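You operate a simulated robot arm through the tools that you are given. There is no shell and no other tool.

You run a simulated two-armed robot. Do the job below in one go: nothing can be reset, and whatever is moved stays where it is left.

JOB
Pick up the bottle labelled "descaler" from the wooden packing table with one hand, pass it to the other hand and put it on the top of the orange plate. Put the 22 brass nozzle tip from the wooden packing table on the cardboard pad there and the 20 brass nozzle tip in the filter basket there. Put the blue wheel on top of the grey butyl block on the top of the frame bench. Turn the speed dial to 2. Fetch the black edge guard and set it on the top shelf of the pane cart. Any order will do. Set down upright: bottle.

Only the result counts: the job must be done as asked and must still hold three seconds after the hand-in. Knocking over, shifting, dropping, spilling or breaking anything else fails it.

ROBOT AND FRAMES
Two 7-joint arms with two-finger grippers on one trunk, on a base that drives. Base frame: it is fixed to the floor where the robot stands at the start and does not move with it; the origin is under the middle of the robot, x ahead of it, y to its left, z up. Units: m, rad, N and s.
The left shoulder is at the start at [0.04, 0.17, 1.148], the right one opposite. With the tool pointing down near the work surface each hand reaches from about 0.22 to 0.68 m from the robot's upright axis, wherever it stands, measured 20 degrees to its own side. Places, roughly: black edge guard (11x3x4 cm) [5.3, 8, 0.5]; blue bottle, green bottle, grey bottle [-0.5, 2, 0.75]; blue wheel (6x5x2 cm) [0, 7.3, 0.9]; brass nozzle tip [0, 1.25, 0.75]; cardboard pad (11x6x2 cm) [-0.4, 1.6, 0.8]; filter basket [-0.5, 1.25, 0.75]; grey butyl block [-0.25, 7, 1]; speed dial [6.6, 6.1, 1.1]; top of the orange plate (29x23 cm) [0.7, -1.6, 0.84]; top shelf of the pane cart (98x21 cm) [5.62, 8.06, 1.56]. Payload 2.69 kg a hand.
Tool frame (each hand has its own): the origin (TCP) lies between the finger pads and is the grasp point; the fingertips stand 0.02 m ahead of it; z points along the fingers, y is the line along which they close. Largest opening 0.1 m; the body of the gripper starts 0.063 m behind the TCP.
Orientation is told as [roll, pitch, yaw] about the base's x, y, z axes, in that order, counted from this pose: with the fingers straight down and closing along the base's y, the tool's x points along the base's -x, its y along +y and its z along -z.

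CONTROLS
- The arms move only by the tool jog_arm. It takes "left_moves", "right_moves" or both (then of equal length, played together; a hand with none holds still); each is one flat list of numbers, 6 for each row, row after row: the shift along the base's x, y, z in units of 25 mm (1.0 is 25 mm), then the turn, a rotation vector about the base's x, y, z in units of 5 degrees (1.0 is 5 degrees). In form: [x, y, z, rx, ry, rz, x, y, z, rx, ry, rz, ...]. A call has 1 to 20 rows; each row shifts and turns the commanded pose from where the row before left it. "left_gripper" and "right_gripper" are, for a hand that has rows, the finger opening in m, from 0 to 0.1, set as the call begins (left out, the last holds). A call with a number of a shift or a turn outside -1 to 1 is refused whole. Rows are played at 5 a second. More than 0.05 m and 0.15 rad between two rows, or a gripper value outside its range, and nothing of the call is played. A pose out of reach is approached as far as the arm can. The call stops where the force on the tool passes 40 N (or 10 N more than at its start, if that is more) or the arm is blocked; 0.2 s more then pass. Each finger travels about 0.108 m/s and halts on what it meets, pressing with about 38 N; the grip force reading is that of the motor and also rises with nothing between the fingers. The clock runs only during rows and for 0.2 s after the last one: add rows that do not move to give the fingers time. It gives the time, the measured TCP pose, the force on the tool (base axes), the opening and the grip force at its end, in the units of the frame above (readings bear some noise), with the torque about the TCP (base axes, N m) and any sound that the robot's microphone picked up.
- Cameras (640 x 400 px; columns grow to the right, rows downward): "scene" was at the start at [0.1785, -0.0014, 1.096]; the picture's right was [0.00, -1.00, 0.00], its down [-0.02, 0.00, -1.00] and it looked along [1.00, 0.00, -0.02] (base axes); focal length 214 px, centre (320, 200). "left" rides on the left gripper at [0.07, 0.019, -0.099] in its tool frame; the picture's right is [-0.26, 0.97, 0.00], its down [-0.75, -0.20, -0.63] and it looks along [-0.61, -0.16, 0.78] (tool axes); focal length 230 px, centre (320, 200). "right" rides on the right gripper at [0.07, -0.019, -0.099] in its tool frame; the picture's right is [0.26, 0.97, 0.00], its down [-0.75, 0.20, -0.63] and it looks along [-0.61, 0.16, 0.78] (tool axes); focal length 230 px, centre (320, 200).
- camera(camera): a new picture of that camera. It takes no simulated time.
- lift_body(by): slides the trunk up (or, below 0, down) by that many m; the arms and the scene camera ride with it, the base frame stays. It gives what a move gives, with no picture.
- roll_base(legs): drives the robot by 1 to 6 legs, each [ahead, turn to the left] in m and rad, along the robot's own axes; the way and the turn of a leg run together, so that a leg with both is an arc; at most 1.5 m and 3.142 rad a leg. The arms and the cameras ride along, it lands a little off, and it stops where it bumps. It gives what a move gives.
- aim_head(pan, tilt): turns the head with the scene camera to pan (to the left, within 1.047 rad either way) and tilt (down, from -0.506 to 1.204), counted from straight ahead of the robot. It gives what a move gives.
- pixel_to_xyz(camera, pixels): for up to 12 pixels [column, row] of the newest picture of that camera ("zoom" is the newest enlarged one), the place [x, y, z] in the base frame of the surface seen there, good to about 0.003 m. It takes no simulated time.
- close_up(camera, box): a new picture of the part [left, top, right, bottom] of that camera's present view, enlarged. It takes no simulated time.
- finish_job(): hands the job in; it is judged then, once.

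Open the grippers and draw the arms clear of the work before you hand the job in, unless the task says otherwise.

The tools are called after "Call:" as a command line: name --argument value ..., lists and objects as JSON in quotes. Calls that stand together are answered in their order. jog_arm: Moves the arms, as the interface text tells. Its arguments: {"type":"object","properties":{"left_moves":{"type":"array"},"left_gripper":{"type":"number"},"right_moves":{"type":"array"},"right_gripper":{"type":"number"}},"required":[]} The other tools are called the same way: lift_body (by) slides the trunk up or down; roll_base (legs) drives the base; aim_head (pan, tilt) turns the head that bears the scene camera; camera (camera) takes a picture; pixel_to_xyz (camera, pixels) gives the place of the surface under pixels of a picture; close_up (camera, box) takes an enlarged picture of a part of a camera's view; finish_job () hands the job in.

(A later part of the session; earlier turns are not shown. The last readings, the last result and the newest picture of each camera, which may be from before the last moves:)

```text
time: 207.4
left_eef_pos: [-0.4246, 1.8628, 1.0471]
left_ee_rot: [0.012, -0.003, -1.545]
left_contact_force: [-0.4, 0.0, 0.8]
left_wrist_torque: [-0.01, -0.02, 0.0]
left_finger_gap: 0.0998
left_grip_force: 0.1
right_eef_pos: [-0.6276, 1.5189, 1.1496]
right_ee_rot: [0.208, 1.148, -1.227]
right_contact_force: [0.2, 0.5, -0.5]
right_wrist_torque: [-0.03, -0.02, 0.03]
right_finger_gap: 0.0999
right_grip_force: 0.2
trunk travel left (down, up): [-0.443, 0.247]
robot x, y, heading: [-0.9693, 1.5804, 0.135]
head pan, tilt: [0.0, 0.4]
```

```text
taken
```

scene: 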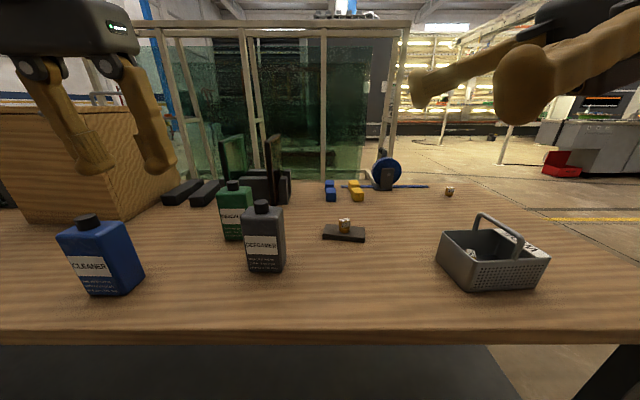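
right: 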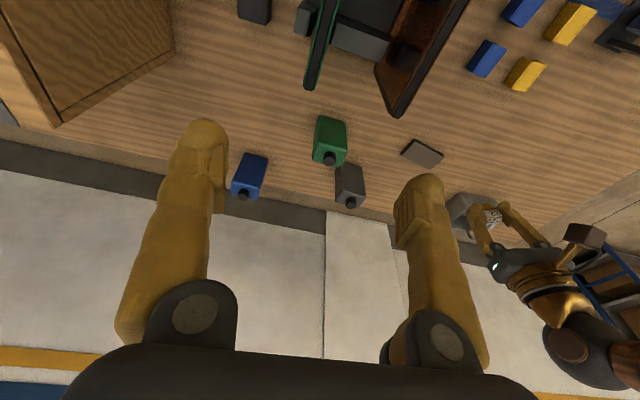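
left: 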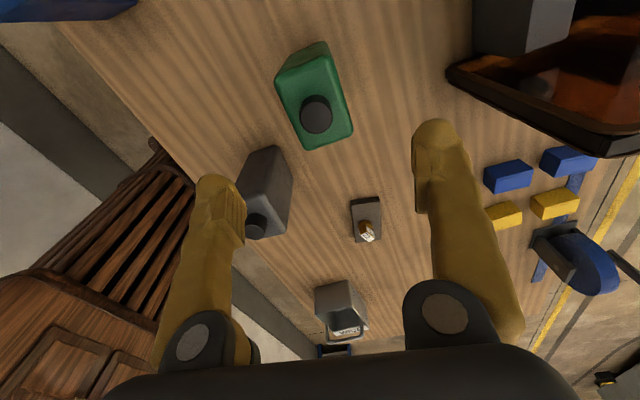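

Over the bottle at (-0.425,1.863,1.047) with clean tracking. I descend to z≈0.96 with a 4 mm correction.

Call:
jog_arm --left_moves '[-0.08, 0.03, -0.6, 0, 0, 0, -0.08, 0.02, -0.6, 0, 0, 0, 0, 0, -0.6, 0, 0, 0, 0, 0, -0.6, 0, 0, 0, 0, 0, -0.6, 0, 0, 0, 0, 0, 0, 0, 0, 0]'

Call:
camera --camera "left"

Call:
close_up --camera "scene" --box '[180, 100, 340, 260]'

```text
time: 208.8
left_eef_pos: [-0.4295, 1.8664, 0.97]
left_ee_rot: [0.013, -0.001, -1.544]
left_contact_force: [-0.6, 0.4, 0.0]
left_wrist_torque: [-0.01, 0.01, 0.02]
left_finger_gap: 0.1
left_grip_force: 0.1
right_eef_pos: [-0.6264, 1.5197, 1.1499]
right_ee_rot: [0.209, 1.147, -1.227]
right_contact_force: [0.4, 0.0, -0.1]
right_wrist_torque: [0.03, 0.01, 0.0]
right_finger_gap: 0.0998
right_grip_force: 0.0
trunk travel left (down, up): [-0.443, 0.247]
robot x, y, heading: [-0.9682, 1.5809, 0.128]
head pan, tilt: [0.0, 0.4]
```

```text
taken
```

left: 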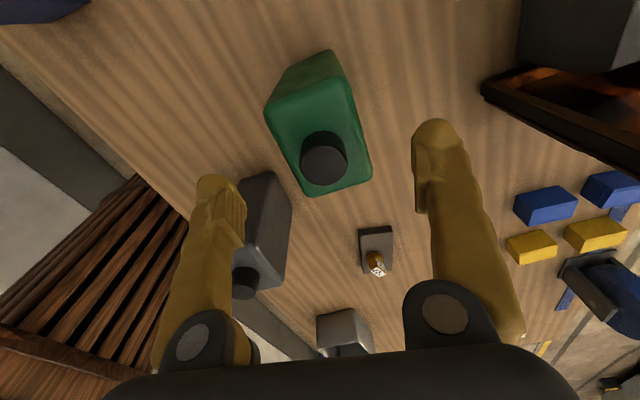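

```text
2.50 times, centred on (260, 180) of scene
```

zoom: 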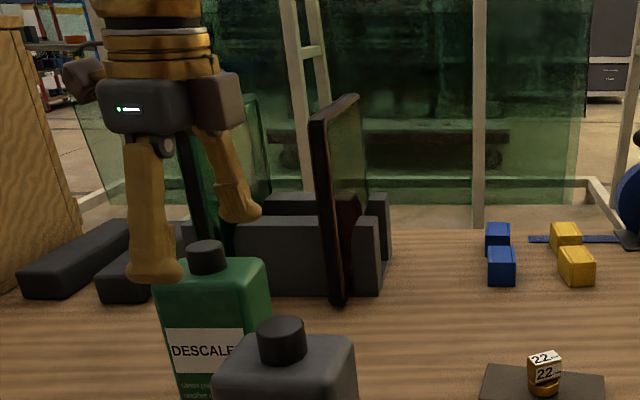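

Fingers straddle the bottle. I descend to z≈0.907 (palm stays just above the cap).

Call:
jog_arm --left_moves '[0, 0, -0.5, 0, 0, 0, 0, 0, -0.5, 0, 0, 0, 0, 0, -0.5, 0, 0, 0, 0, 0, -0.5, 0, 0, 0, 0, 0, -0.45, 0, 0, 0, 0, 0, 0, 0, 0, 0]'

Call:
camera --camera "left"

Call:
close_up --camera "scene" --box '[180, 100, 340, 260]'

```text
time: 210.2
left_eef_pos: [-0.4287, 1.8659, 0.9096]
left_ee_rot: [0.012, -0.001, -1.542]
left_contact_force: [0.5, 0.1, 0.2]
left_wrist_torque: [0.03, 0.01, 0.01]
left_finger_gap: 0.0999
left_grip_force: 0.1
right_eef_pos: [-0.6269, 1.52, 1.1497]
right_ee_rot: [0.208, 1.147, -1.228]
right_contact_force: [1.2, 0.1, 0.7]
right_wrist_torque: [0.0, -0.01, 0.0]
right_finger_gap: 0.0999
right_grip_force: 0.0
trunk travel left (down, up): [-0.443, 0.247]
robot x, y, heading: [-0.97, 1.5819, 0.136]
head pan, tilt: [0.0, 0.4]
```

```text
taken
```

left: 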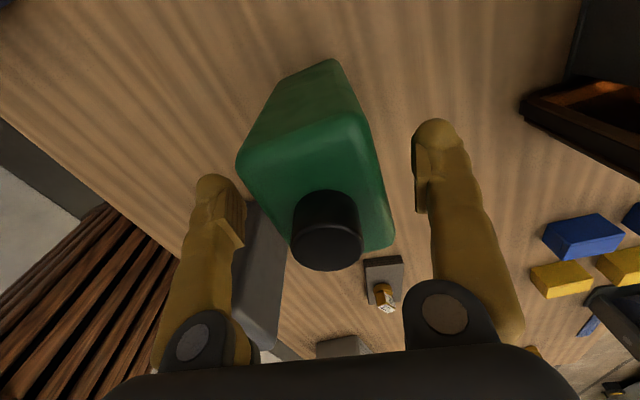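

```text
2.50 times, centred on (260, 180) of scene
```

zoom: 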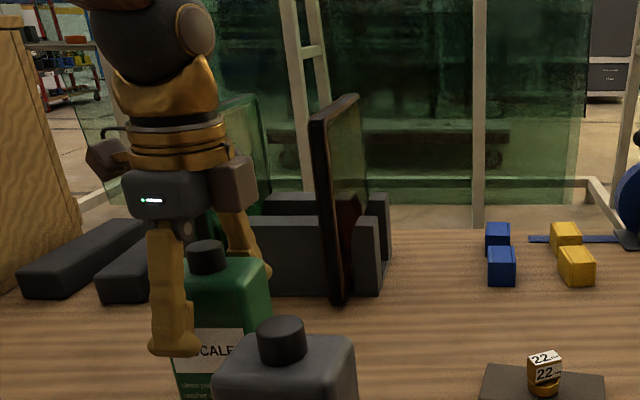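

Well centred. I close the left fingers on the bottle's upper body.

Call:
jog_arm --left_moves '[0, 0, 0, 0, 0, 0, 0, 0, 0, 0, 0, 0, 0, 0, 0, 0, 0, 0, 0, 0, 0, 0, 0, 0]' --left_gripper 0.0

Call:
close_up --camera "scene" --box '[180, 100, 340, 260]'

```text
time: 211.2
left_eef_pos: [-0.4288, 1.864, 0.9099]
left_ee_rot: [0.011, -0.003, -1.543]
left_contact_force: [0.6, -1.4, 0.0]
left_wrist_torque: [-0.06, 0.01, 0.03]
left_finger_gap: 0.0552
left_grip_force: 38.1
right_eef_pos: [-0.626, 1.5197, 1.1491]
right_ee_rot: [0.207, 1.146, -1.228]
right_contact_force: [-0.7, 0.3, -0.1]
right_wrist_torque: [-0.03, 0.03, 0.03]
right_finger_gap: 0.1
right_grip_force: 0.0
trunk travel left (down, up): [-0.443, 0.247]
robot x, y, heading: [-0.9729, 1.5839, 0.13]
head pan, tilt: [0.0, 0.4]
```

```text
2.50 times, centred on (260, 180) of scene
```

zoom: 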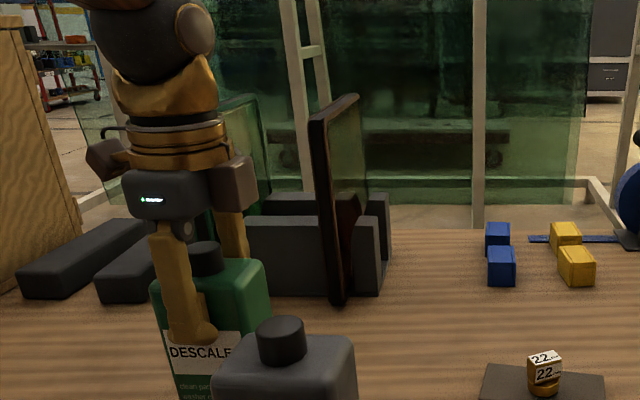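

Gripped at 0.055. I lift straight up 0.2 m.

Call:
jog_arm --left_moves '[0, 0, 0.4, 0, 0, 0, 0, 0, 0.6, 0, 0, 0, 0, 0, 0.8, 0, 0, 0, 0, 0, 0.8, 0, 0, 0, 0, 0, 0.8, 0, 0, 0, 0, 0, 0.8, 0, 0, 0, 0, 0, 0.8, 0, 0, 0, 0, 0, 0.8, 0, 0, 0, 0, 0, 0.8, 0, 0, 0, 0, 0, 0.8, 0, 0, 0, 0, 0, 0, 0, 0, 0]'

Call:
camera --camera "left"

Call:
camera --camera "scene"

```text
time: 213.6
left_eef_pos: [-0.4296, 1.8639, 1.0938]
left_ee_rot: [0.01, 0.0, -1.545]
left_contact_force: [-0.1, 0.0, -4.9]
left_wrist_torque: [-0.02, -0.01, -0.01]
left_finger_gap: 0.0549
left_grip_force: 37.7
right_eef_pos: [-0.6258, 1.5192, 1.148]
right_ee_rot: [0.206, 1.147, -1.228]
right_contact_force: [-0.2, -0.8, 0.5]
right_wrist_torque: [-0.02, -0.01, 0.01]
right_finger_gap: 0.1
right_grip_force: 0.1
trunk travel left (down, up): [-0.443, 0.247]
robot x, y, heading: [-0.9685, 1.5855, 0.131]
head pan, tilt: [0.0, 0.4]
```

```text
taken
```

left: 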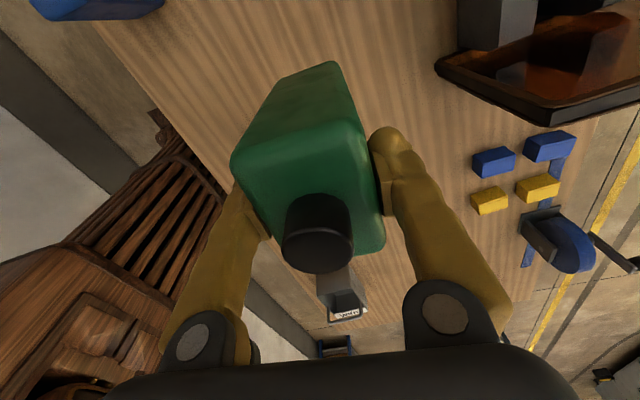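

```text
taken
```

scene: 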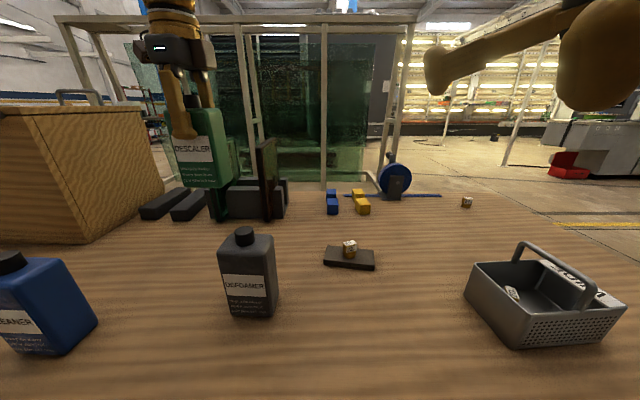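

The bottle is up (≈0.5 kg). I raise the trunk 0.08 m for clearance, back away from the table and turn right to face south.

Call:
lift_body --by 0.08

Call:
roll_base --legs '[[-0.12, 0]]'

Call:
roll_base --legs '[[0, -0.8]]'

```text
time: 214.8
left_eef_pos: [-0.4301, 1.865, 1.1734]
left_ee_rot: [0.01, 0.0, -1.544]
left_contact_force: [-0.3, -0.8, -5.6]
left_wrist_torque: [-0.02, 0.02, 0.01]
left_finger_gap: 0.0549
left_grip_force: 38.1
right_eef_pos: [-0.6248, 1.5204, 1.2291]
right_ee_rot: [0.206, 1.147, -1.228]
right_contact_force: [-0.7, 0.3, -0.5]
right_wrist_torque: [0.02, -0.01, -0.02]
right_finger_gap: 0.1001
right_grip_force: 0.1
trunk travel left (down, up): [-0.523, 0.167]
robot x, y, heading: [-0.9733, 1.5822, 0.131]
head pan, tilt: [0.0, 0.4]
```

```text
time: 215.8
left_eef_pos: [-0.4831, 1.8577, 1.1664]
left_ee_rot: [-0.001, -0.002, -1.548]
left_contact_force: [-1.4, -0.9, -5.4]
left_wrist_torque: [0.0, -0.2, 0.01]
left_finger_gap: 0.0543
left_grip_force: 38.4
right_eef_pos: [-0.6756, 1.5145, 1.2259]
right_ee_rot: [0.187, 1.148, -1.249]
right_contact_force: [-2.1, -0.5, 0.4]
right_wrist_torque: [0.02, -0.08, -0.18]
right_finger_gap: 0.1
right_grip_force: 0.0
trunk travel left (down, up): [-0.523, 0.167]
robot x, y, heading: [-1.034, 1.5733, 0.127]
head pan, tilt: [0.0, 0.4]
stopped in leg 1: the robot was blocked; the commanded pose is now the measured one
```

```text
time: 218.3
left_eef_pos: [-0.4579, 1.3908, 1.177]
left_ee_rot: [0.011, -0.003, -2.346]
left_contact_force: [0.3, -0.8, -5.4]
left_wrist_torque: [0.0, 0.06, 0.05]
left_finger_gap: 0.0541
left_grip_force: 37.8
right_eef_pos: [-0.8384, 1.2899, 1.2316]
right_ee_rot: [0.226, 1.145, -2.005]
right_contact_force: [0.9, -0.1, 0.0]
right_wrist_torque: [0.02, 0.03, 0.07]
right_finger_gap: 0.1002
right_grip_force: 0.0
trunk travel left (down, up): [-0.523, 0.167]
robot x, y, heading: [-1.019, 1.5853, -0.669]
head pan, tilt: [0.0, 0.4]
```

Turned halfway without trouble. I finish the right turn to face south along the corridor.

Call:
roll_base --legs '[[0, -0.78]]'

Call:
camera --camera "scene"

```text
time: 220.8
left_eef_pos: [-0.7618, 1.0703, 1.1865]
left_ee_rot: [0.026, -0.001, -3.127]
left_contact_force: [0.8, 0.6, -6.0]
left_wrist_torque: [-0.02, 0.05, 0.01]
left_finger_gap: 0.0539
left_grip_force: 37.8
right_eef_pos: [-1.1007, 1.2706, 1.2356]
right_ee_rot: [0.269, 1.143, -2.745]
right_contact_force: [-0.5, 0.8, -0.2]
right_wrist_torque: [0.03, 0.01, -0.01]
right_finger_gap: 0.1002
right_grip_force: 0.0
trunk travel left (down, up): [-0.523, 0.167]
robot x, y, heading: [-1.0103, 1.5875, -1.447]
head pan, tilt: [0.0, 0.4]
```

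```text
taken
```

scene: 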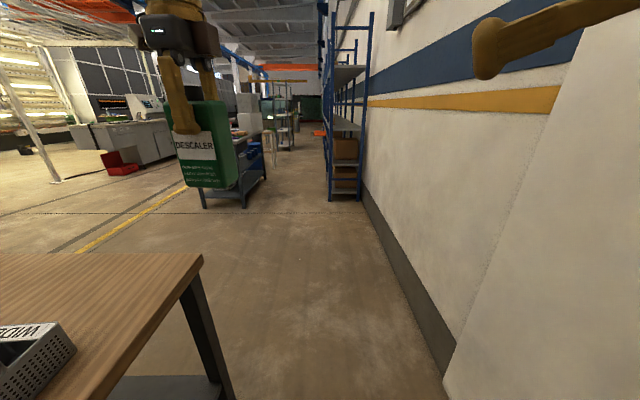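

The gap reading is creeping (0.0552→0.0539), so I check the grip with the left wrist camera.

Call:
camera --camera "left"

```text
taken
```

left: 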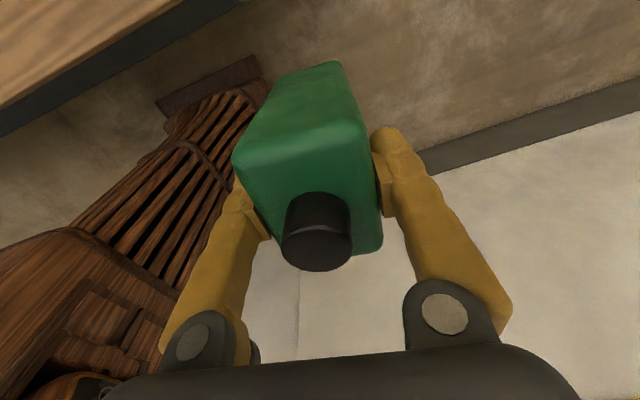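

The hold looks unchanged. I check the distance to the shelving ahead (330,200) before driving.

Call:
pixel_to_xyz --camera "scene" --pixels '[[330, 200], [362, 195], [245, 205], [262, 180], [205, 205], [240, 130], [300, 260]]'

```text
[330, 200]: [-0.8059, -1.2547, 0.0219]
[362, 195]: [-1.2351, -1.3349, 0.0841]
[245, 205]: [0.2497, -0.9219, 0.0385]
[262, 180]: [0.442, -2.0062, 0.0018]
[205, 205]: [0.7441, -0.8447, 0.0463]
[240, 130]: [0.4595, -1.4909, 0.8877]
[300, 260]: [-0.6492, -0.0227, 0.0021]
```

Shelving begins at y≈-1.25, the plate bench at y≈-0.9, so the way is open. I drive 1.3 m south.

Call:
roll_base --legs '[[1.3, 0]]'

Call:
camera --camera "scene"

```text
time: 227.3
left_eef_pos: [-0.5828, -0.1891, 1.1941]
left_ee_rot: [0.043, 0.002, -3.108]
left_contact_force: [-0.4, -0.7, -5.5]
left_wrist_torque: [0.06, 0.0, -0.02]
left_finger_gap: 0.0543
left_grip_force: 37.9
right_eef_pos: [-0.9263, 0.0053, 1.2406]
right_ee_rot: [0.307, 1.14, -2.692]
right_contact_force: [0.2, -0.7, 0.3]
right_wrist_torque: [0.02, -0.01, 0.05]
right_finger_gap: 0.0999
right_grip_force: 0.1
trunk travel left (down, up): [-0.523, 0.167]
robot x, y, heading: [-0.8458, 0.3065, -1.432]
head pan, tilt: [0.0, 0.4]
```

```text
taken
```

scene: 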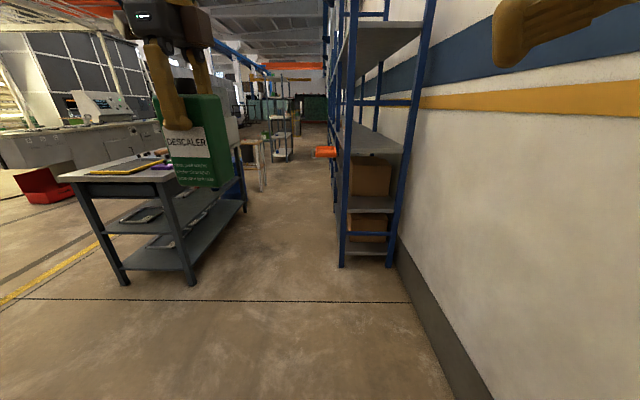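

Open floor here, good for the hand-over. First I level the bottle and bring the left hand toward the midline (lateral ≈ 0.09 m).

Call:
jog_arm --left_moves '[-0.66, -0.09, 0, 0.08, 0, 0, -0.66, -0.09, 0, 0.08, 0, 0, -0.66, -0.09, 0, 0.08, 0, 0, -0.66, -0.09, 0, 0.08, 0, 0, -0.66, -0.09, 0, 0.08, 0, 0, -0.66, -0.09, 0, 0.09, 0, 0, 0, 0, 0, 0, 0, 0, 0, 0, 0, 0, 0, 0]'

```text
time: 229.1
left_eef_pos: [-0.6883, -0.1845, 1.2021]
left_ee_rot: [0.016, 0.004, -3.11]
left_contact_force: [0.8, -0.4, -5.5]
left_wrist_torque: [0.02, 0.03, -0.03]
left_finger_gap: 0.0538
left_grip_force: 38.1
right_eef_pos: [-0.929, 0.0179, 1.2308]
right_ee_rot: [0.214, 1.15, -2.792]
right_contact_force: [-0.3, -0.7, -0.3]
right_wrist_torque: [-0.02, -0.04, 0.05]
right_finger_gap: 0.1003
right_grip_force: 0.0
trunk travel left (down, up): [-0.523, 0.167]
robot x, y, heading: [-0.8469, 0.3035, -1.429]
head pan, tilt: [0.0, 0.4]
```

Bottle now at lateral ≈0.09, ahead ≈0.51. I bring the right hand forward beside it (lateral ≈ -0.07), levelled and pointing left, 18° below horizontal, at the bottle's lower body height.

Call:
jog_arm --right_moves '[0.336, -0.899, -0.387, 0.114, -0.095, 0.03, 0.336, -0.899, -0.387, 0.114, -0.095, 0.03, 0.336, -0.899, -0.387, 0.114, -0.095, 0.03, 0.336, -0.899, -0.387, 0.114, -0.095, 0.03, 0.336, -0.899, -0.387, 0.114, -0.095, 0.03, 0.336, -0.899, -0.387, 0.114, -0.095, 0.03, 0.336, -0.899, -0.387, 0.114, -0.095, 0.03, 0.336, -0.899, -0.387, 0.114, -0.095, 0.03, 0.336, -0.899, -0.387, 0.114, -0.095, 0.03, 0.336, -0.899, -0.387, 0.114, -0.095, 0.03, 0, 0, 0, 0, 0, 0, 0, 0, 0, 0, 0, 0]' --right_gripper 0.1

Call:
camera --camera "right"

Call:
camera --camera "scene"

```text
time: 231.7
left_eef_pos: [-0.6849, -0.1848, 1.2028]
left_ee_rot: [0.014, 0.004, -3.109]
left_contact_force: [0.7, -0.2, -5.4]
left_wrist_torque: [0.02, -0.01, -0.01]
left_finger_gap: 0.0539
left_grip_force: 38.1
right_eef_pos: [-0.8437, -0.1994, 1.1487]
right_ee_rot: [0.189, 1.254, -2.775]
right_contact_force: [-0.8, -0.5, -0.8]
right_wrist_torque: [0.03, -0.02, 0.0]
right_finger_gap: 0.0997
right_grip_force: 0.1
trunk travel left (down, up): [-0.523, 0.167]
robot x, y, heading: [-0.8404, 0.3059, -1.426]
head pan, tilt: [0.0, 0.4]
```

```text
taken
```

right: 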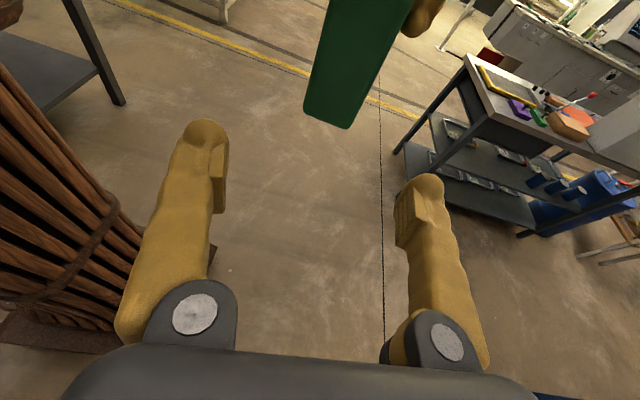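

```text
taken
```

scene: 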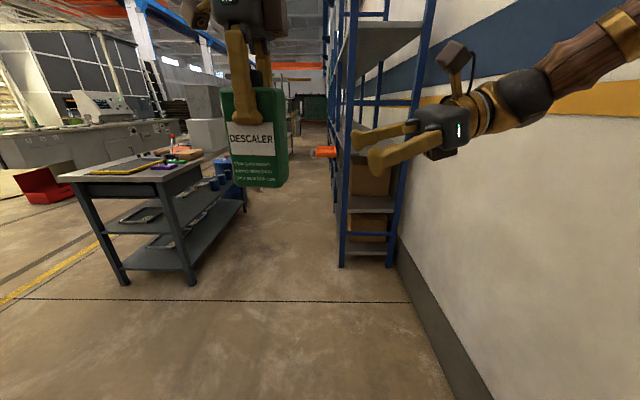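

Right hand is beside the bottle, its lower body framed between my open fingers' line. I align yaw with the left hand's closing axis, level it, and line up at y≈-0.185, z≈1.135.

Call:
jog_arm --right_moves '[0, 0.29, -0.27, 0.33, 0.05, -0.88, 0, 0.29, -0.27, 0.33, 0.05, -0.88, 0, 0, 0, 0, 0, 0, 0, 0, 0, 0, 0, 0]'

Call:
camera --camera "right"

```text
time: 232.7
left_eef_pos: [-0.6861, -0.1842, 1.2016]
left_ee_rot: [0.018, 0.007, -3.108]
left_contact_force: [-0.1, 0.0, -5.6]
left_wrist_torque: [0.01, 0.02, 0.03]
left_finger_gap: 0.054
left_grip_force: 37.6
right_eef_pos: [-0.8436, -0.1844, 1.134]
right_ee_rot: [0.003, 1.254, -3.104]
right_contact_force: [0.6, 0.0, 0.4]
right_wrist_torque: [0.03, 0.0, -0.04]
right_finger_gap: 0.1001
right_grip_force: 0.1
trunk travel left (down, up): [-0.523, 0.167]
robot x, y, heading: [-0.8423, 0.3009, -1.428]
head pan, tilt: [0.0, 0.4]
```

```text
taken
```

right: 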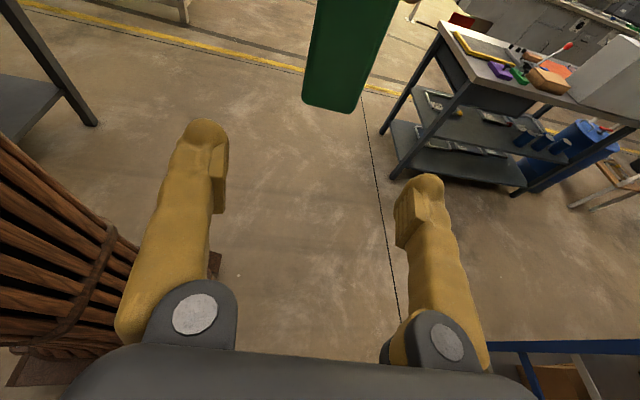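

I verify the bottle's bottom and faces from the right wrist view before closing in.

Call:
pixel_to_xyz --camera "right" --pixels '[[305, 98], [345, 108], [360, 60], [340, 50], [325, 90], [310, 60], [350, 95]]'

Call:
pixel_to_xyz --camera "scene" --pixels '[[235, 180], [280, 185], [252, 140], [285, 120], [230, 110]]'

```text
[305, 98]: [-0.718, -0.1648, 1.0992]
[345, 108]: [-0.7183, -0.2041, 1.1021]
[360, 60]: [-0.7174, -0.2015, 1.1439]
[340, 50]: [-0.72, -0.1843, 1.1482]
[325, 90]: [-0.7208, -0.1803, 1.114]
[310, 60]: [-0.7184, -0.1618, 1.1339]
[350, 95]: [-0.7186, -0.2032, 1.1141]
```

```text
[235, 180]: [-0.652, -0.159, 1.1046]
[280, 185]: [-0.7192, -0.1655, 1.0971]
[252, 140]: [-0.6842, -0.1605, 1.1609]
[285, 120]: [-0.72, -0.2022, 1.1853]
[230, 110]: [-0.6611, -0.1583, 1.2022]
```

The bottle spans x -0.7195…-0.651, y -0.159…-0.211, bottom z≈1.092: all as expected. I move the right hand in along +x, its open fingers straddling the lower body.

Call:
jog_arm --right_moves '[0.7, 0, 0, 0, 0, 0, 0.7, 0, 0, 0, 0, 0, 0.7, 0, 0, 0, 0, 0, 0.7, 0, 0, 0, 0, 0, 0.7, 0, 0, 0, 0, 0, 0, 0, 0, 0, 0, 0]'

Call:
camera --camera "right"

Call:
close_up --camera "scene" --box '[180, 0, 500, 220]'

```text
time: 234.1
left_eef_pos: [-0.6857, -0.1846, 1.2021]
left_ee_rot: [0.018, 0.006, -3.109]
left_contact_force: [-0.2, 1.0, -5.8]
left_wrist_torque: [0.02, 0.02, -0.01]
left_finger_gap: 0.054
left_grip_force: 38.2
right_eef_pos: [-0.7572, -0.1859, 1.135]
right_ee_rot: [0.005, 1.255, -3.103]
right_contact_force: [0.2, 0.3, 0.2]
right_wrist_torque: [0.0, 0.0, 0.02]
right_finger_gap: 0.1001
right_grip_force: 0.1
trunk travel left (down, up): [-0.523, 0.167]
robot x, y, heading: [-0.8457, 0.3047, -1.43]
head pan, tilt: [0.0, 0.4]
```

```text
taken
```

right: 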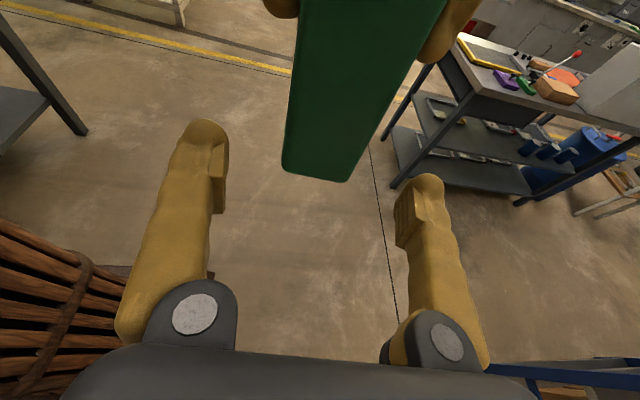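

```text
1.82 times, centred on (340, 110) of scene
```

zoom: 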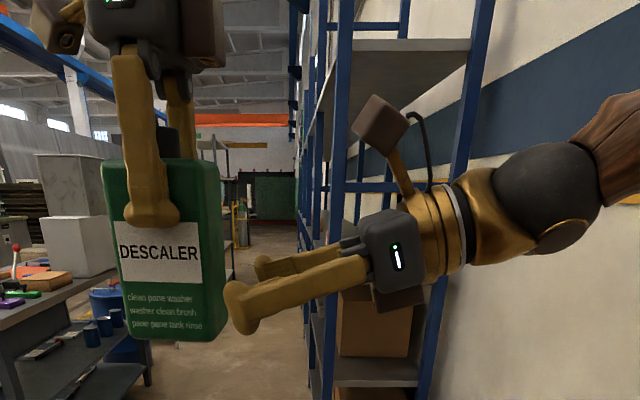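

Good alignment and clearance. I close the remaining 7 cm.

Call:
jog_arm --right_moves '[0.7, 0, 0, 0, 0, 0, 0.7, 0, 0, 0, 0, 0, 0.7, 0, 0, 0, 0, 0, 0.7, 0, 0, 0, 0, 0, 0, 0, 0, 0, 0, 0]'

Call:
camera --camera "right"

Call:
close_up --camera "scene" --box '[180, 0, 500, 220]'

```text
time: 235.3
left_eef_pos: [-0.6871, -0.1838, 1.2031]
left_ee_rot: [0.017, 0.005, -3.107]
left_contact_force: [-0.6, 0.0, -5.7]
left_wrist_torque: [-0.01, 0.02, -0.04]
left_finger_gap: 0.0539
left_grip_force: 37.9
right_eef_pos: [-0.6865, -0.1866, 1.135]
right_ee_rot: [0.006, 1.253, -3.1]
right_contact_force: [-0.7, 0.7, 0.2]
right_wrist_torque: [-0.02, 0.02, -0.01]
right_finger_gap: 0.0998
right_grip_force: 0.1
trunk travel left (down, up): [-0.523, 0.167]
robot x, y, heading: [-0.8401, 0.3052, -1.429]
head pan, tilt: [0.0, 0.4]
```

```text
taken
```

right: 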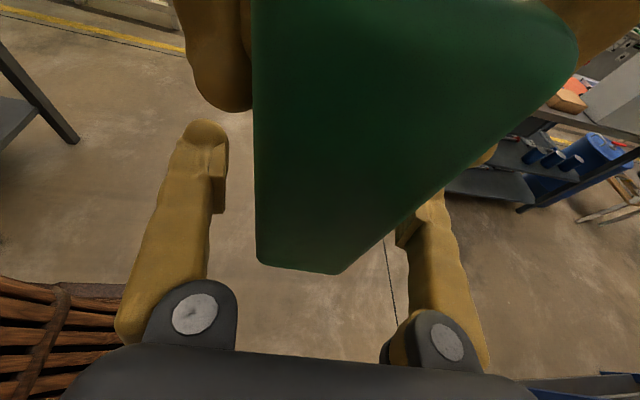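

```text
1.82 times, centred on (340, 110) of scene
```

zoom: 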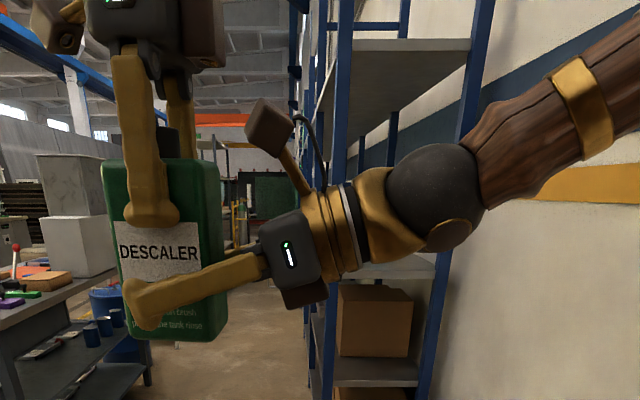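

The right fingers straddle the bottle's lower body. I close the right hand.

Call:
jog_arm --right_moves '[0, 0, 0, 0, 0, 0, 0, 0, 0, 0, 0, 0, 0, 0, 0, 0, 0, 0, 0, 0, 0, 0, 0, 0]' --right_gripper 0.0

Call:
close_up --camera "scene" --box '[180, 0, 500, 220]'

```text
time: 236.3
left_eef_pos: [-0.6876, -0.1843, 1.2024]
left_ee_rot: [0.018, 0.006, -3.108]
left_contact_force: [-1.0, -2.3, -4.6]
left_wrist_torque: [0.2, -0.01, 0.08]
left_finger_gap: 0.0541
left_grip_force: 37.4
right_eef_pos: [-0.6853, -0.186, 1.1342]
right_ee_rot: [0.011, 1.254, -3.099]
right_contact_force: [1.3, 1.1, 0.4]
right_wrist_torque: [-0.32, 0.06, -0.03]
right_finger_gap: 0.0541
right_grip_force: 37.9
trunk travel left (down, up): [-0.523, 0.167]
robot x, y, heading: [-0.842, 0.305, -1.429]
head pan, tilt: [0.0, 0.4]
```

```text
1.82 times, centred on (340, 110) of scene
```

zoom: 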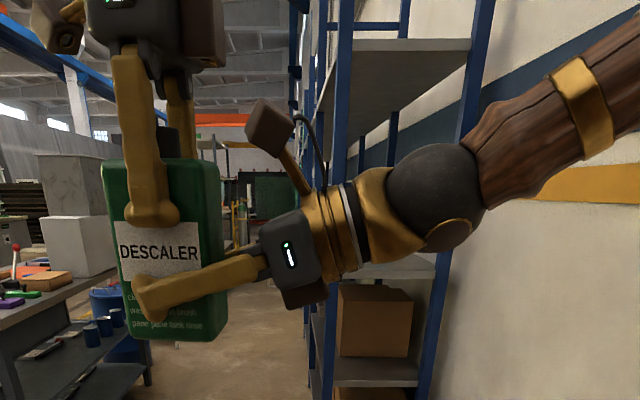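

Both hands hold the bottle (right gap 0.0541). I open the left hand.

Call:
jog_arm --left_moves '[0, 0, 0, 0, 0, 0, 0, 0, 0, 0, 0, 0, 0, 0, 0, 0, 0, 0]' --left_gripper 0.1

Call:
jog_arm --left_moves '[0, 0, 0.4, 0, 0, 0, 0, 0, 0.6, 0, 0, 0, 0, 0, 0.8, 0, 0, 0, 0, 0, 0.8, 0, 0, 0, 0, 0, 0.8, 0, 0, 0, 0, 0, 0, 0, 0, 0]'

Call:
close_up --camera "scene" --box '[180, 0, 500, 220]'

```text
time: 237.1
left_eef_pos: [-0.6869, -0.1845, 1.2016]
left_ee_rot: [0.017, 0.006, -3.108]
left_contact_force: [0.4, 0.2, -0.7]
left_wrist_torque: [0.0, 0.0, 0.03]
left_finger_gap: 0.1
left_grip_force: 0.1
right_eef_pos: [-0.6868, -0.1855, 1.1342]
right_ee_rot: [0.006, 1.253, -3.099]
right_contact_force: [1.1, 0.1, -0.5]
right_wrist_torque: [0.0, 0.02, 0.01]
right_finger_gap: 0.054
right_grip_force: 37.7
trunk travel left (down, up): [-0.523, 0.167]
robot x, y, heading: [-0.8428, 0.3064, -1.432]
head pan, tilt: [0.0, 0.4]
```

```text
time: 238.5
left_eef_pos: [-0.6848, -0.1851, 1.2881]
left_ee_rot: [0.018, 0.006, -3.109]
left_contact_force: [-0.2, -0.3, 0.5]
left_wrist_torque: [0.0, 0.02, 0.01]
left_finger_gap: 0.1002
left_grip_force: 0.1
right_eef_pos: [-0.6854, -0.1855, 1.1351]
right_ee_rot: [0.007, 1.251, -3.1]
right_contact_force: [0.0, -1.2, -1.0]
right_wrist_torque: [0.04, 0.02, -0.01]
right_finger_gap: 0.0542
right_grip_force: 38.3
trunk travel left (down, up): [-0.523, 0.167]
robot x, y, heading: [-0.8426, 0.3018, -1.431]
head pan, tilt: [0.0, 0.4]
```

```text
1.82 times, centred on (340, 110) of scene
```

zoom: 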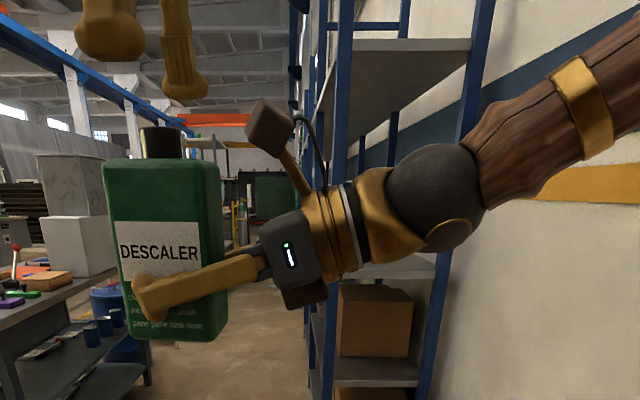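

The hand-over is done; the right hand holds the bottle upright. I move the left hand up and off to the left.

Call:
jog_arm --left_moves '[0, 0, 0.8, 0, 0, 0, 0.3, 0.04, 0.5, 0, 0, 0, 0.8, 0.11, 0, 0, 0, 0, 0.9, 0.13, 0, 0, 0, 0, 0.9, 0.13, -0.3, 0, 0, 0, 0.9, 0.13, -0.6, 0, 0, 0, 0.9, 0.13, -0.8, 0, 0, 0, 0, 0, -0.8, 0, 0, 0, 0, 0, -0.8, 0, 0, 0, 0, 0, 0, 0, 0, 0]'

Call:
camera --camera "scene"

```text
time: 240.7
left_eef_pos: [-0.5681, -0.1665, 1.2389]
left_ee_rot: [0.018, 0.004, -3.107]
left_contact_force: [-0.6, -1.0, -0.6]
left_wrist_torque: [0.01, -0.03, -0.01]
left_finger_gap: 0.0999
left_grip_force: 0.0
right_eef_pos: [-0.6864, -0.1866, 1.1342]
right_ee_rot: [0.008, 1.254, -3.099]
right_contact_force: [0.5, 0.6, 0.9]
right_wrist_torque: [0.0, 0.04, 0.02]
right_finger_gap: 0.0541
right_grip_force: 37.6
trunk travel left (down, up): [-0.523, 0.167]
robot x, y, heading: [-0.8439, 0.3064, -1.429]
head pan, tilt: [0.0, 0.4]
```

```text
taken
```

scene: 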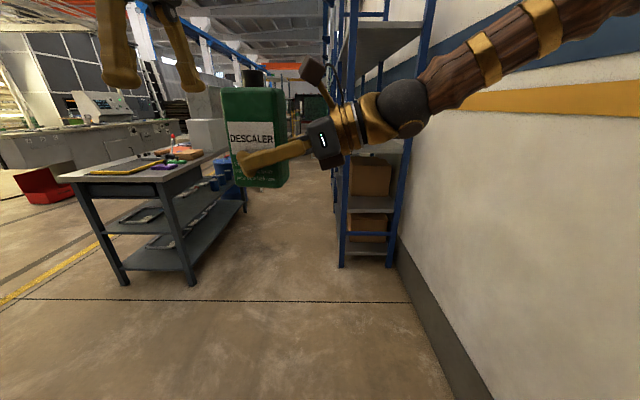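

I zoom on the plate bench at (150,165) to plan the placement.

Call:
close_up --camera "scene" --box '[50, 120, 250, 220]'

Call:
pixel_to_xyz --camera "zoom" --pixels '[[240, 150], [400, 105], [440, 112], [370, 150], [420, 135], [60, 180], [350, 200], [505, 130], [390, 60], [470, 50]]'

```text
3.20 times, centred on (150, 170) of scene
```

zoom: 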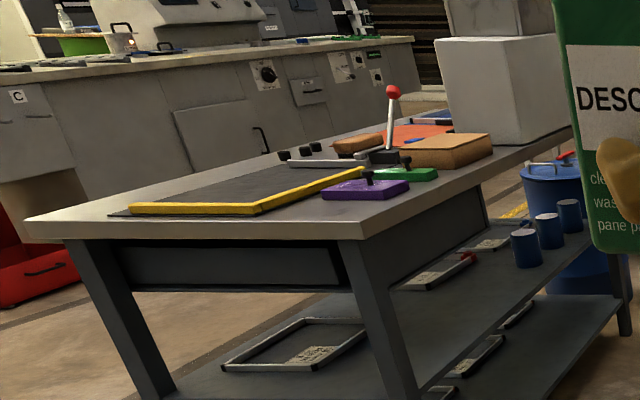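

```text
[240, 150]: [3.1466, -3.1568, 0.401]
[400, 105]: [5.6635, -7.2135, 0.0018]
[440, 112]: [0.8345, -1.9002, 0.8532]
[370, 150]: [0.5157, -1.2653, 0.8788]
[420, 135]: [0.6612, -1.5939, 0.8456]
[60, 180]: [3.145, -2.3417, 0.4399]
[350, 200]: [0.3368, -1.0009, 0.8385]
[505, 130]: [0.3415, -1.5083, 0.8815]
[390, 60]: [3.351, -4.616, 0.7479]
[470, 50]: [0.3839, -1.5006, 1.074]
```

The orange plate lies near (0.66,-1.59,0.846) among other items; it is best seen from the east side. I turn left and drive east across the open floor.

Call:
roll_base --legs '[[0, 1.28]]'

Call:
camera --camera "scene"

```text
time: 244.4
left_eef_pos: [-0.3121, 0.443, 1.2391]
left_ee_rot: [0.017, 0.004, -1.812]
left_contact_force: [-0.2, -0.2, 0.0]
left_wrist_torque: [-0.03, 0.0, 0.0]
left_finger_gap: 0.1001
left_grip_force: 0.1
right_eef_pos: [-0.3261, 0.3227, 1.1344]
right_ee_rot: [0.009, 1.254, -1.801]
right_contact_force: [-0.5, 0.3, 0.0]
right_wrist_torque: [-0.07, -0.01, -0.01]
right_finger_gap: 0.0542
right_grip_force: 38.3
trunk travel left (down, up): [-0.523, 0.167]
robot x, y, heading: [-0.8434, 0.2948, -0.139]
head pan, tilt: [0.0, 0.4]
```

```text
taken
```

scene: 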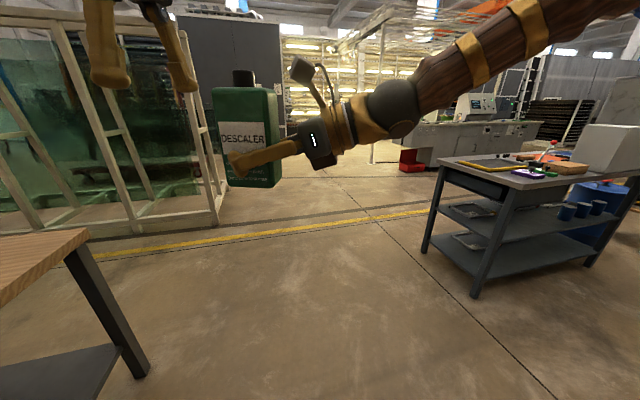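

The path east is clear. I drive 1.4 m and then 0.7 m.

Call:
roll_base --legs '[[1.4, 0], [0.75, 0]]'

Call:
roll_base --legs '[[0, -1.35]]'

Call:
camera --camera "scene"

```text
time: 255.1
left_eef_pos: [1.8075, 0.1837, 1.2467]
left_ee_rot: [0.035, 0.007, -1.8]
left_contact_force: [0.2, -0.6, -0.8]
left_wrist_torque: [0.02, -0.02, -0.01]
left_finger_gap: 0.1
left_grip_force: 0.1
right_eef_pos: [1.7974, 0.065, 1.1448]
right_ee_rot: [0.063, 1.253, -1.734]
right_contact_force: [0.5, 0.0, -6.2]
right_wrist_torque: [-0.01, 0.0, 0.04]
right_finger_gap: 0.0541
right_grip_force: 37.9
trunk travel left (down, up): [-0.523, 0.167]
robot x, y, heading: [1.2952, 0.0265, -0.121]
head pan, tilt: [0.0, 0.4]
```

```text
time: 258.9
left_eef_pos: [1.5547, -0.4188, 1.2555]
left_ee_rot: [0.05, 0.007, 3.122]
left_contact_force: [-0.4, -0.5, -0.1]
left_wrist_torque: [-0.03, -0.01, -0.02]
left_finger_gap: 0.0999
left_grip_force: 0.0
right_eef_pos: [1.4357, -0.4366, 1.1532]
right_ee_rot: [0.12, 1.253, -3.036]
right_contact_force: [-0.1, 0.6, -6.0]
right_wrist_torque: [0.01, 0.03, 0.01]
right_finger_gap: 0.054
right_grip_force: 38.0
trunk travel left (down, up): [-0.523, 0.167]
robot x, y, heading: [1.3069, 0.0262, -1.478]
head pan, tilt: [0.0, 0.4]
```

```text
taken
```

scene: 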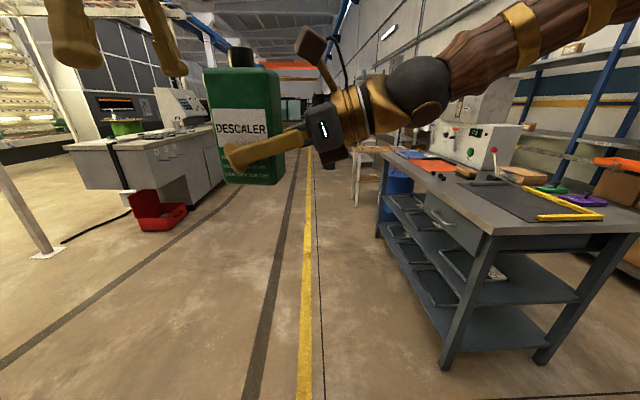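

The bench is on the right with the orange plate at (430,163). I zoom and measure it from here.

Call:
close_up --camera "scene" --box '[360, 90, 640, 265]'

Call:
pixel_to_xyz --camera "scene" --pixels '[[430, 164], [402, 154], [455, 170], [415, 172], [440, 157], [387, 158], [492, 234], [639, 228], [445, 368], [380, 235], [465, 172], [530, 180]]'

```text
2.29 times, centred on (500, 178) of scene
```

zoom: 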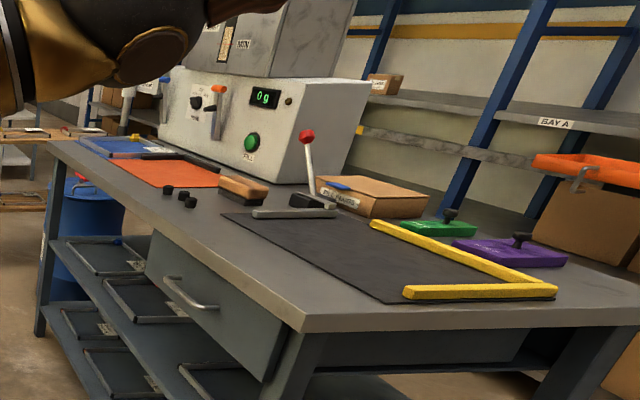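

```text
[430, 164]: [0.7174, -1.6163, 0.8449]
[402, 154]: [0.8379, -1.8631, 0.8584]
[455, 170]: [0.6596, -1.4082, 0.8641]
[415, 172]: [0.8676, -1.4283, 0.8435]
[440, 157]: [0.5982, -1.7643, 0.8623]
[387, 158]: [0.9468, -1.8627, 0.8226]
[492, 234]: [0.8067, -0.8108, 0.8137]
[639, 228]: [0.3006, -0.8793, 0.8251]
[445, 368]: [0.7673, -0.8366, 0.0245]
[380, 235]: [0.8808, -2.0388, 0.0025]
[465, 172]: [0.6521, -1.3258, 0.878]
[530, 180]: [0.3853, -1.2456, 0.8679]
```

Plate surface z≈0.845 around (0.72,-1.62), with a brush and small knobs to its north and a scale to its west. I drive south along the bench's east side and turn to face it.

Call:
roll_base --legs '[[1.45, 0]]'

Call:
roll_base --legs '[[0, -1.55]]'

Call:
camera --camera "scene"

```text
time: 266.2
left_eef_pos: [1.7139, -1.837, 1.2628]
left_ee_rot: [0.064, 0.008, -3.134]
left_contact_force: [-0.3, 0.4, 0.6]
left_wrist_torque: [0.04, -0.04, -0.02]
left_finger_gap: 0.1
left_grip_force: 0.1
right_eef_pos: [1.5952, -1.8614, 1.1615]
right_ee_rot: [0.177, 1.249, -2.954]
right_contact_force: [0.3, -0.7, -5.9]
right_wrist_torque: [-0.01, 0.04, 0.02]
right_finger_gap: 0.0538
right_grip_force: 38.5
trunk travel left (down, up): [-0.523, 0.167]
robot x, y, heading: [1.4552, -1.4155, -1.455]
head pan, tilt: [0.0, 0.4]
```

```text
time: 270.5
left_eef_pos: [1.0555, -1.6704, 1.2683]
left_ee_rot: [0.081, 0.011, 1.576]
left_contact_force: [0.8, 0.0, 0.2]
left_wrist_torque: [0.03, -0.01, 0.0]
left_finger_gap: 0.1
left_grip_force: 0.0
right_eef_pos: [1.0301, -1.5501, 1.1686]
right_ee_rot: [0.236, 1.246, 1.814]
right_contact_force: [-0.6, 0.1, -6.0]
right_wrist_torque: [0.02, 0.02, 0.03]
right_finger_gap: 0.054
right_grip_force: 38.1
trunk travel left (down, up): [-0.523, 0.167]
robot x, y, heading: [1.4556, -1.4284, -3.03]
head pan, tilt: [0.0, 0.4]
```

```text
taken
```

scene: 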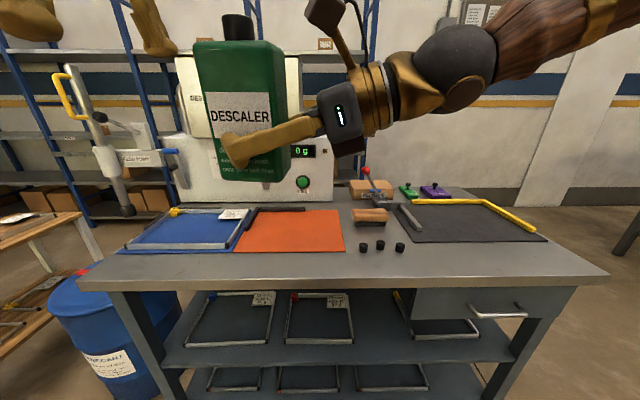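

A clear view now: plate at (290,230), black bar along its far edge, brush at (370,215), knobs at (362–399,246). I measure them.

Call:
pixel_to_xyz --camera "scene" --pixels '[[240, 248], [343, 248], [337, 213], [255, 215], [290, 232], [355, 222], [386, 212], [362, 246], [399, 246], [275, 209], [245, 225], [290, 282]]'

Call:
close_up --camera "scene" --box '[220, 190, 420, 290]'

```text
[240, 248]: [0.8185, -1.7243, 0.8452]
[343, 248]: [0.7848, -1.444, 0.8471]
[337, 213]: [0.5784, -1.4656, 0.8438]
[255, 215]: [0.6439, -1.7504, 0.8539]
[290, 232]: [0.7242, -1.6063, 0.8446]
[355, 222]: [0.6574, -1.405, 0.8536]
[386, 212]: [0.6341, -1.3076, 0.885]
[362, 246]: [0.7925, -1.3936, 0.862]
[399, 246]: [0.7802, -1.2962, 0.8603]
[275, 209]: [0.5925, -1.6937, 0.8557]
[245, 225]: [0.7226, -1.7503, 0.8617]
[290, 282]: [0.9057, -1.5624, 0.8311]
```

```text
3.20 times, centred on (320, 240) of scene
```

zoom: 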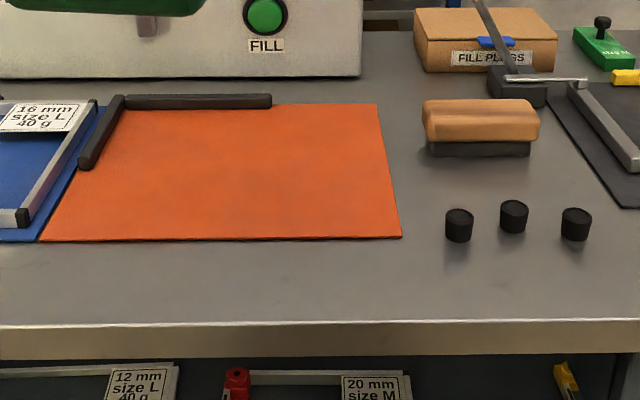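

I plan to set the bottle at about (0.73,-1.65) on the plate, keeping the right wrist clear of the brush (top 0.885) and knobs (0.862). First I shift the base closer and a bit south with a small S-move.

Call:
roll_base --legs '[[0, 0.25], [0.21, 0], [0, -0.25]]'

Call:
camera --camera "scene"

```text
time: 273.9
left_eef_pos: [0.8831, -1.743, 1.2749]
left_ee_rot: [0.098, 0.012, 1.578]
left_contact_force: [1.1, -0.3, 0.4]
left_wrist_torque: [0.0, -0.02, 0.0]
left_finger_gap: 0.1003
left_grip_force: 0.1
right_eef_pos: [0.8543, -1.6227, 1.1761]
right_ee_rot: [0.291, 1.24, 1.874]
right_contact_force: [-0.3, 0.1, -4.7]
right_wrist_torque: [0.02, 0.01, 0.03]
right_finger_gap: 0.0537
right_grip_force: 38.3
trunk travel left (down, up): [-0.523, 0.167]
robot x, y, heading: [1.2652, -1.5061, -3.025]
head pan, tilt: [0.0, 0.4]
```

```text
taken
```

scene: 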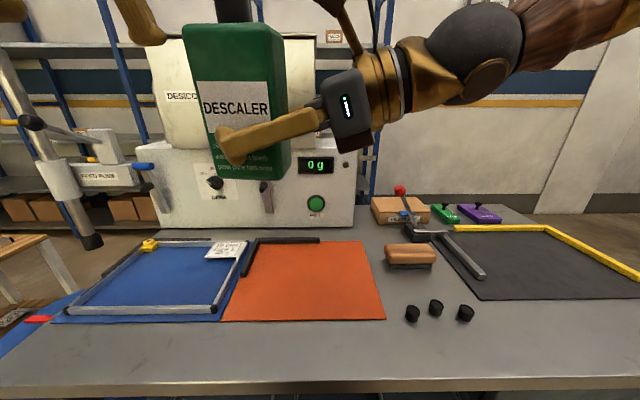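

At (1.265,-1.506). The bottle leans back ~5° from accumulated drift; I level it while moving toward the spot above the plate.

Call:
jog_arm --right_moves '[-0.7, -0.16, -0.3, 0.02, -0.15, 0, -0.7, -0.16, -0.3, 0.02, -0.15, 0, -0.7, -0.16, -0.4, 0.02, -0.15, 0, -0.7, -0.16, -0.4, 0.02, -0.15, 0, -0.7, -0.16, -0.5, 0.02, -0.15, 0, -0.7, -0.16, -0.5, 0.02, -0.15, 0, -0.7, -0.13, -0.5, 0.01, -0.15, 0, 0, 0, 0, 0, 0, 0, 0, 0, 0, 0, 0, 0]'

Call:
camera --camera "scene"

```text
time: 275.9
left_eef_pos: [0.9029, -1.74, 1.2764]
left_ee_rot: [0.098, 0.012, 1.581]
left_contact_force: [-0.4, 0.8, 0.4]
left_wrist_torque: [0.02, -0.04, 0.0]
left_finger_gap: 0.1001
left_grip_force: 0.2
right_eef_pos: [0.7479, -1.6508, 1.1112]
right_ee_rot: [0.058, 1.242, 1.654]
right_contact_force: [0.4, -1.2, -5.8]
right_wrist_torque: [0.03, 0.01, 0.01]
right_finger_gap: 0.0538
right_grip_force: 38.0
trunk travel left (down, up): [-0.523, 0.167]
robot x, y, heading: [1.2643, -1.5019, -3.022]
head pan, tilt: [0.0, 0.4]
```

```text
taken
```

scene: 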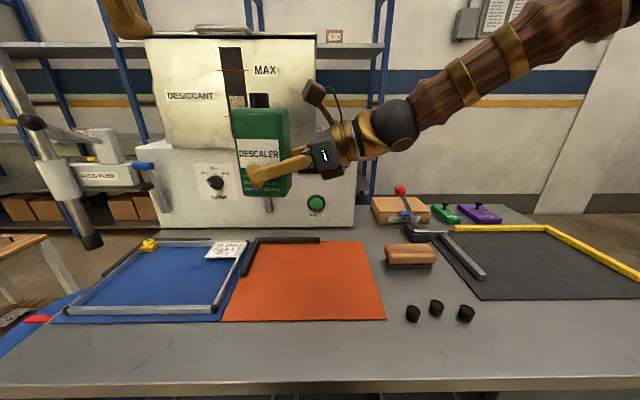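

Nearly level now at (0.748,-1.651,1.111). I trim the tilt and descend to z≈0.93 over the plate.

Call:
jog_arm --right_moves '[-0.25, 0, -0.5, -0.03, -0.13, 0, -0.25, 0, -0.6, -0.03, -0.13, 0, -0.2, 0, -0.6, -0.03, -0.13, 0, 0, 0, -0.6, 0, 0, 0, 0, 0, -0.6, 0, 0, 0, 0, 0, -0.6, 0, 0, 0, 0, 0, -0.6, 0, 0, 0, 0, 0, -0.6, 0, 0, 0, 0, 0, -0.6, 0, 0, 0, 0, 0, -0.6, 0, 0, 0, 0, 0, -0.6, 0, 0, 0, 0, 0, -0.6, 0, 0, 0, 0, 0, 0, 0, 0, 0]'

Call:
camera --camera "scene"

Call:
camera --camera "right"

```text
time: 278.2
left_eef_pos: [0.9272, -1.7374, 1.2583]
left_ee_rot: [0.041, 0.007, 1.58]
left_contact_force: [0.2, 0.0, 0.1]
left_wrist_torque: [-0.03, 0.06, -0.02]
left_finger_gap: 0.1001
left_grip_force: 0.2
right_eef_pos: [0.743, -1.6482, 0.9651]
right_ee_rot: [0.012, 1.253, 1.615]
right_contact_force: [0.4, 0.3, -5.6]
right_wrist_torque: [0.06, -0.01, -0.03]
right_finger_gap: 0.0543
right_grip_force: 38.1
trunk travel left (down, up): [-0.523, 0.167]
robot x, y, heading: [1.2613, -1.5061, -3.021]
head pan, tilt: [0.0, 0.4]
stopped in row 11 (right hand): the arm was blocked; the commanded pose is now the measured one
```

```text
taken
```

scene: 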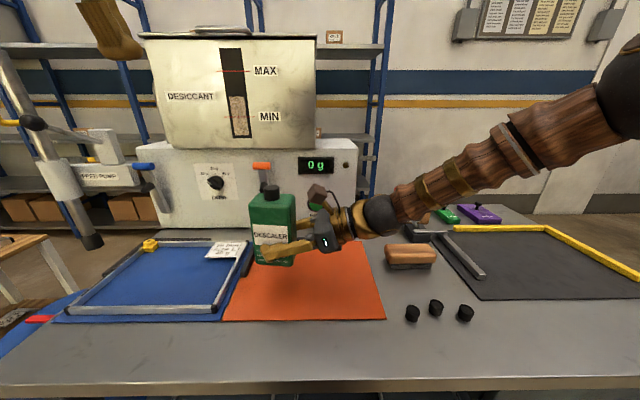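

```text
taken
```

right: 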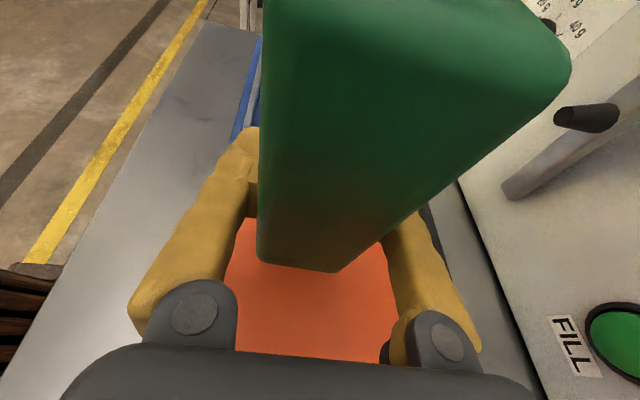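

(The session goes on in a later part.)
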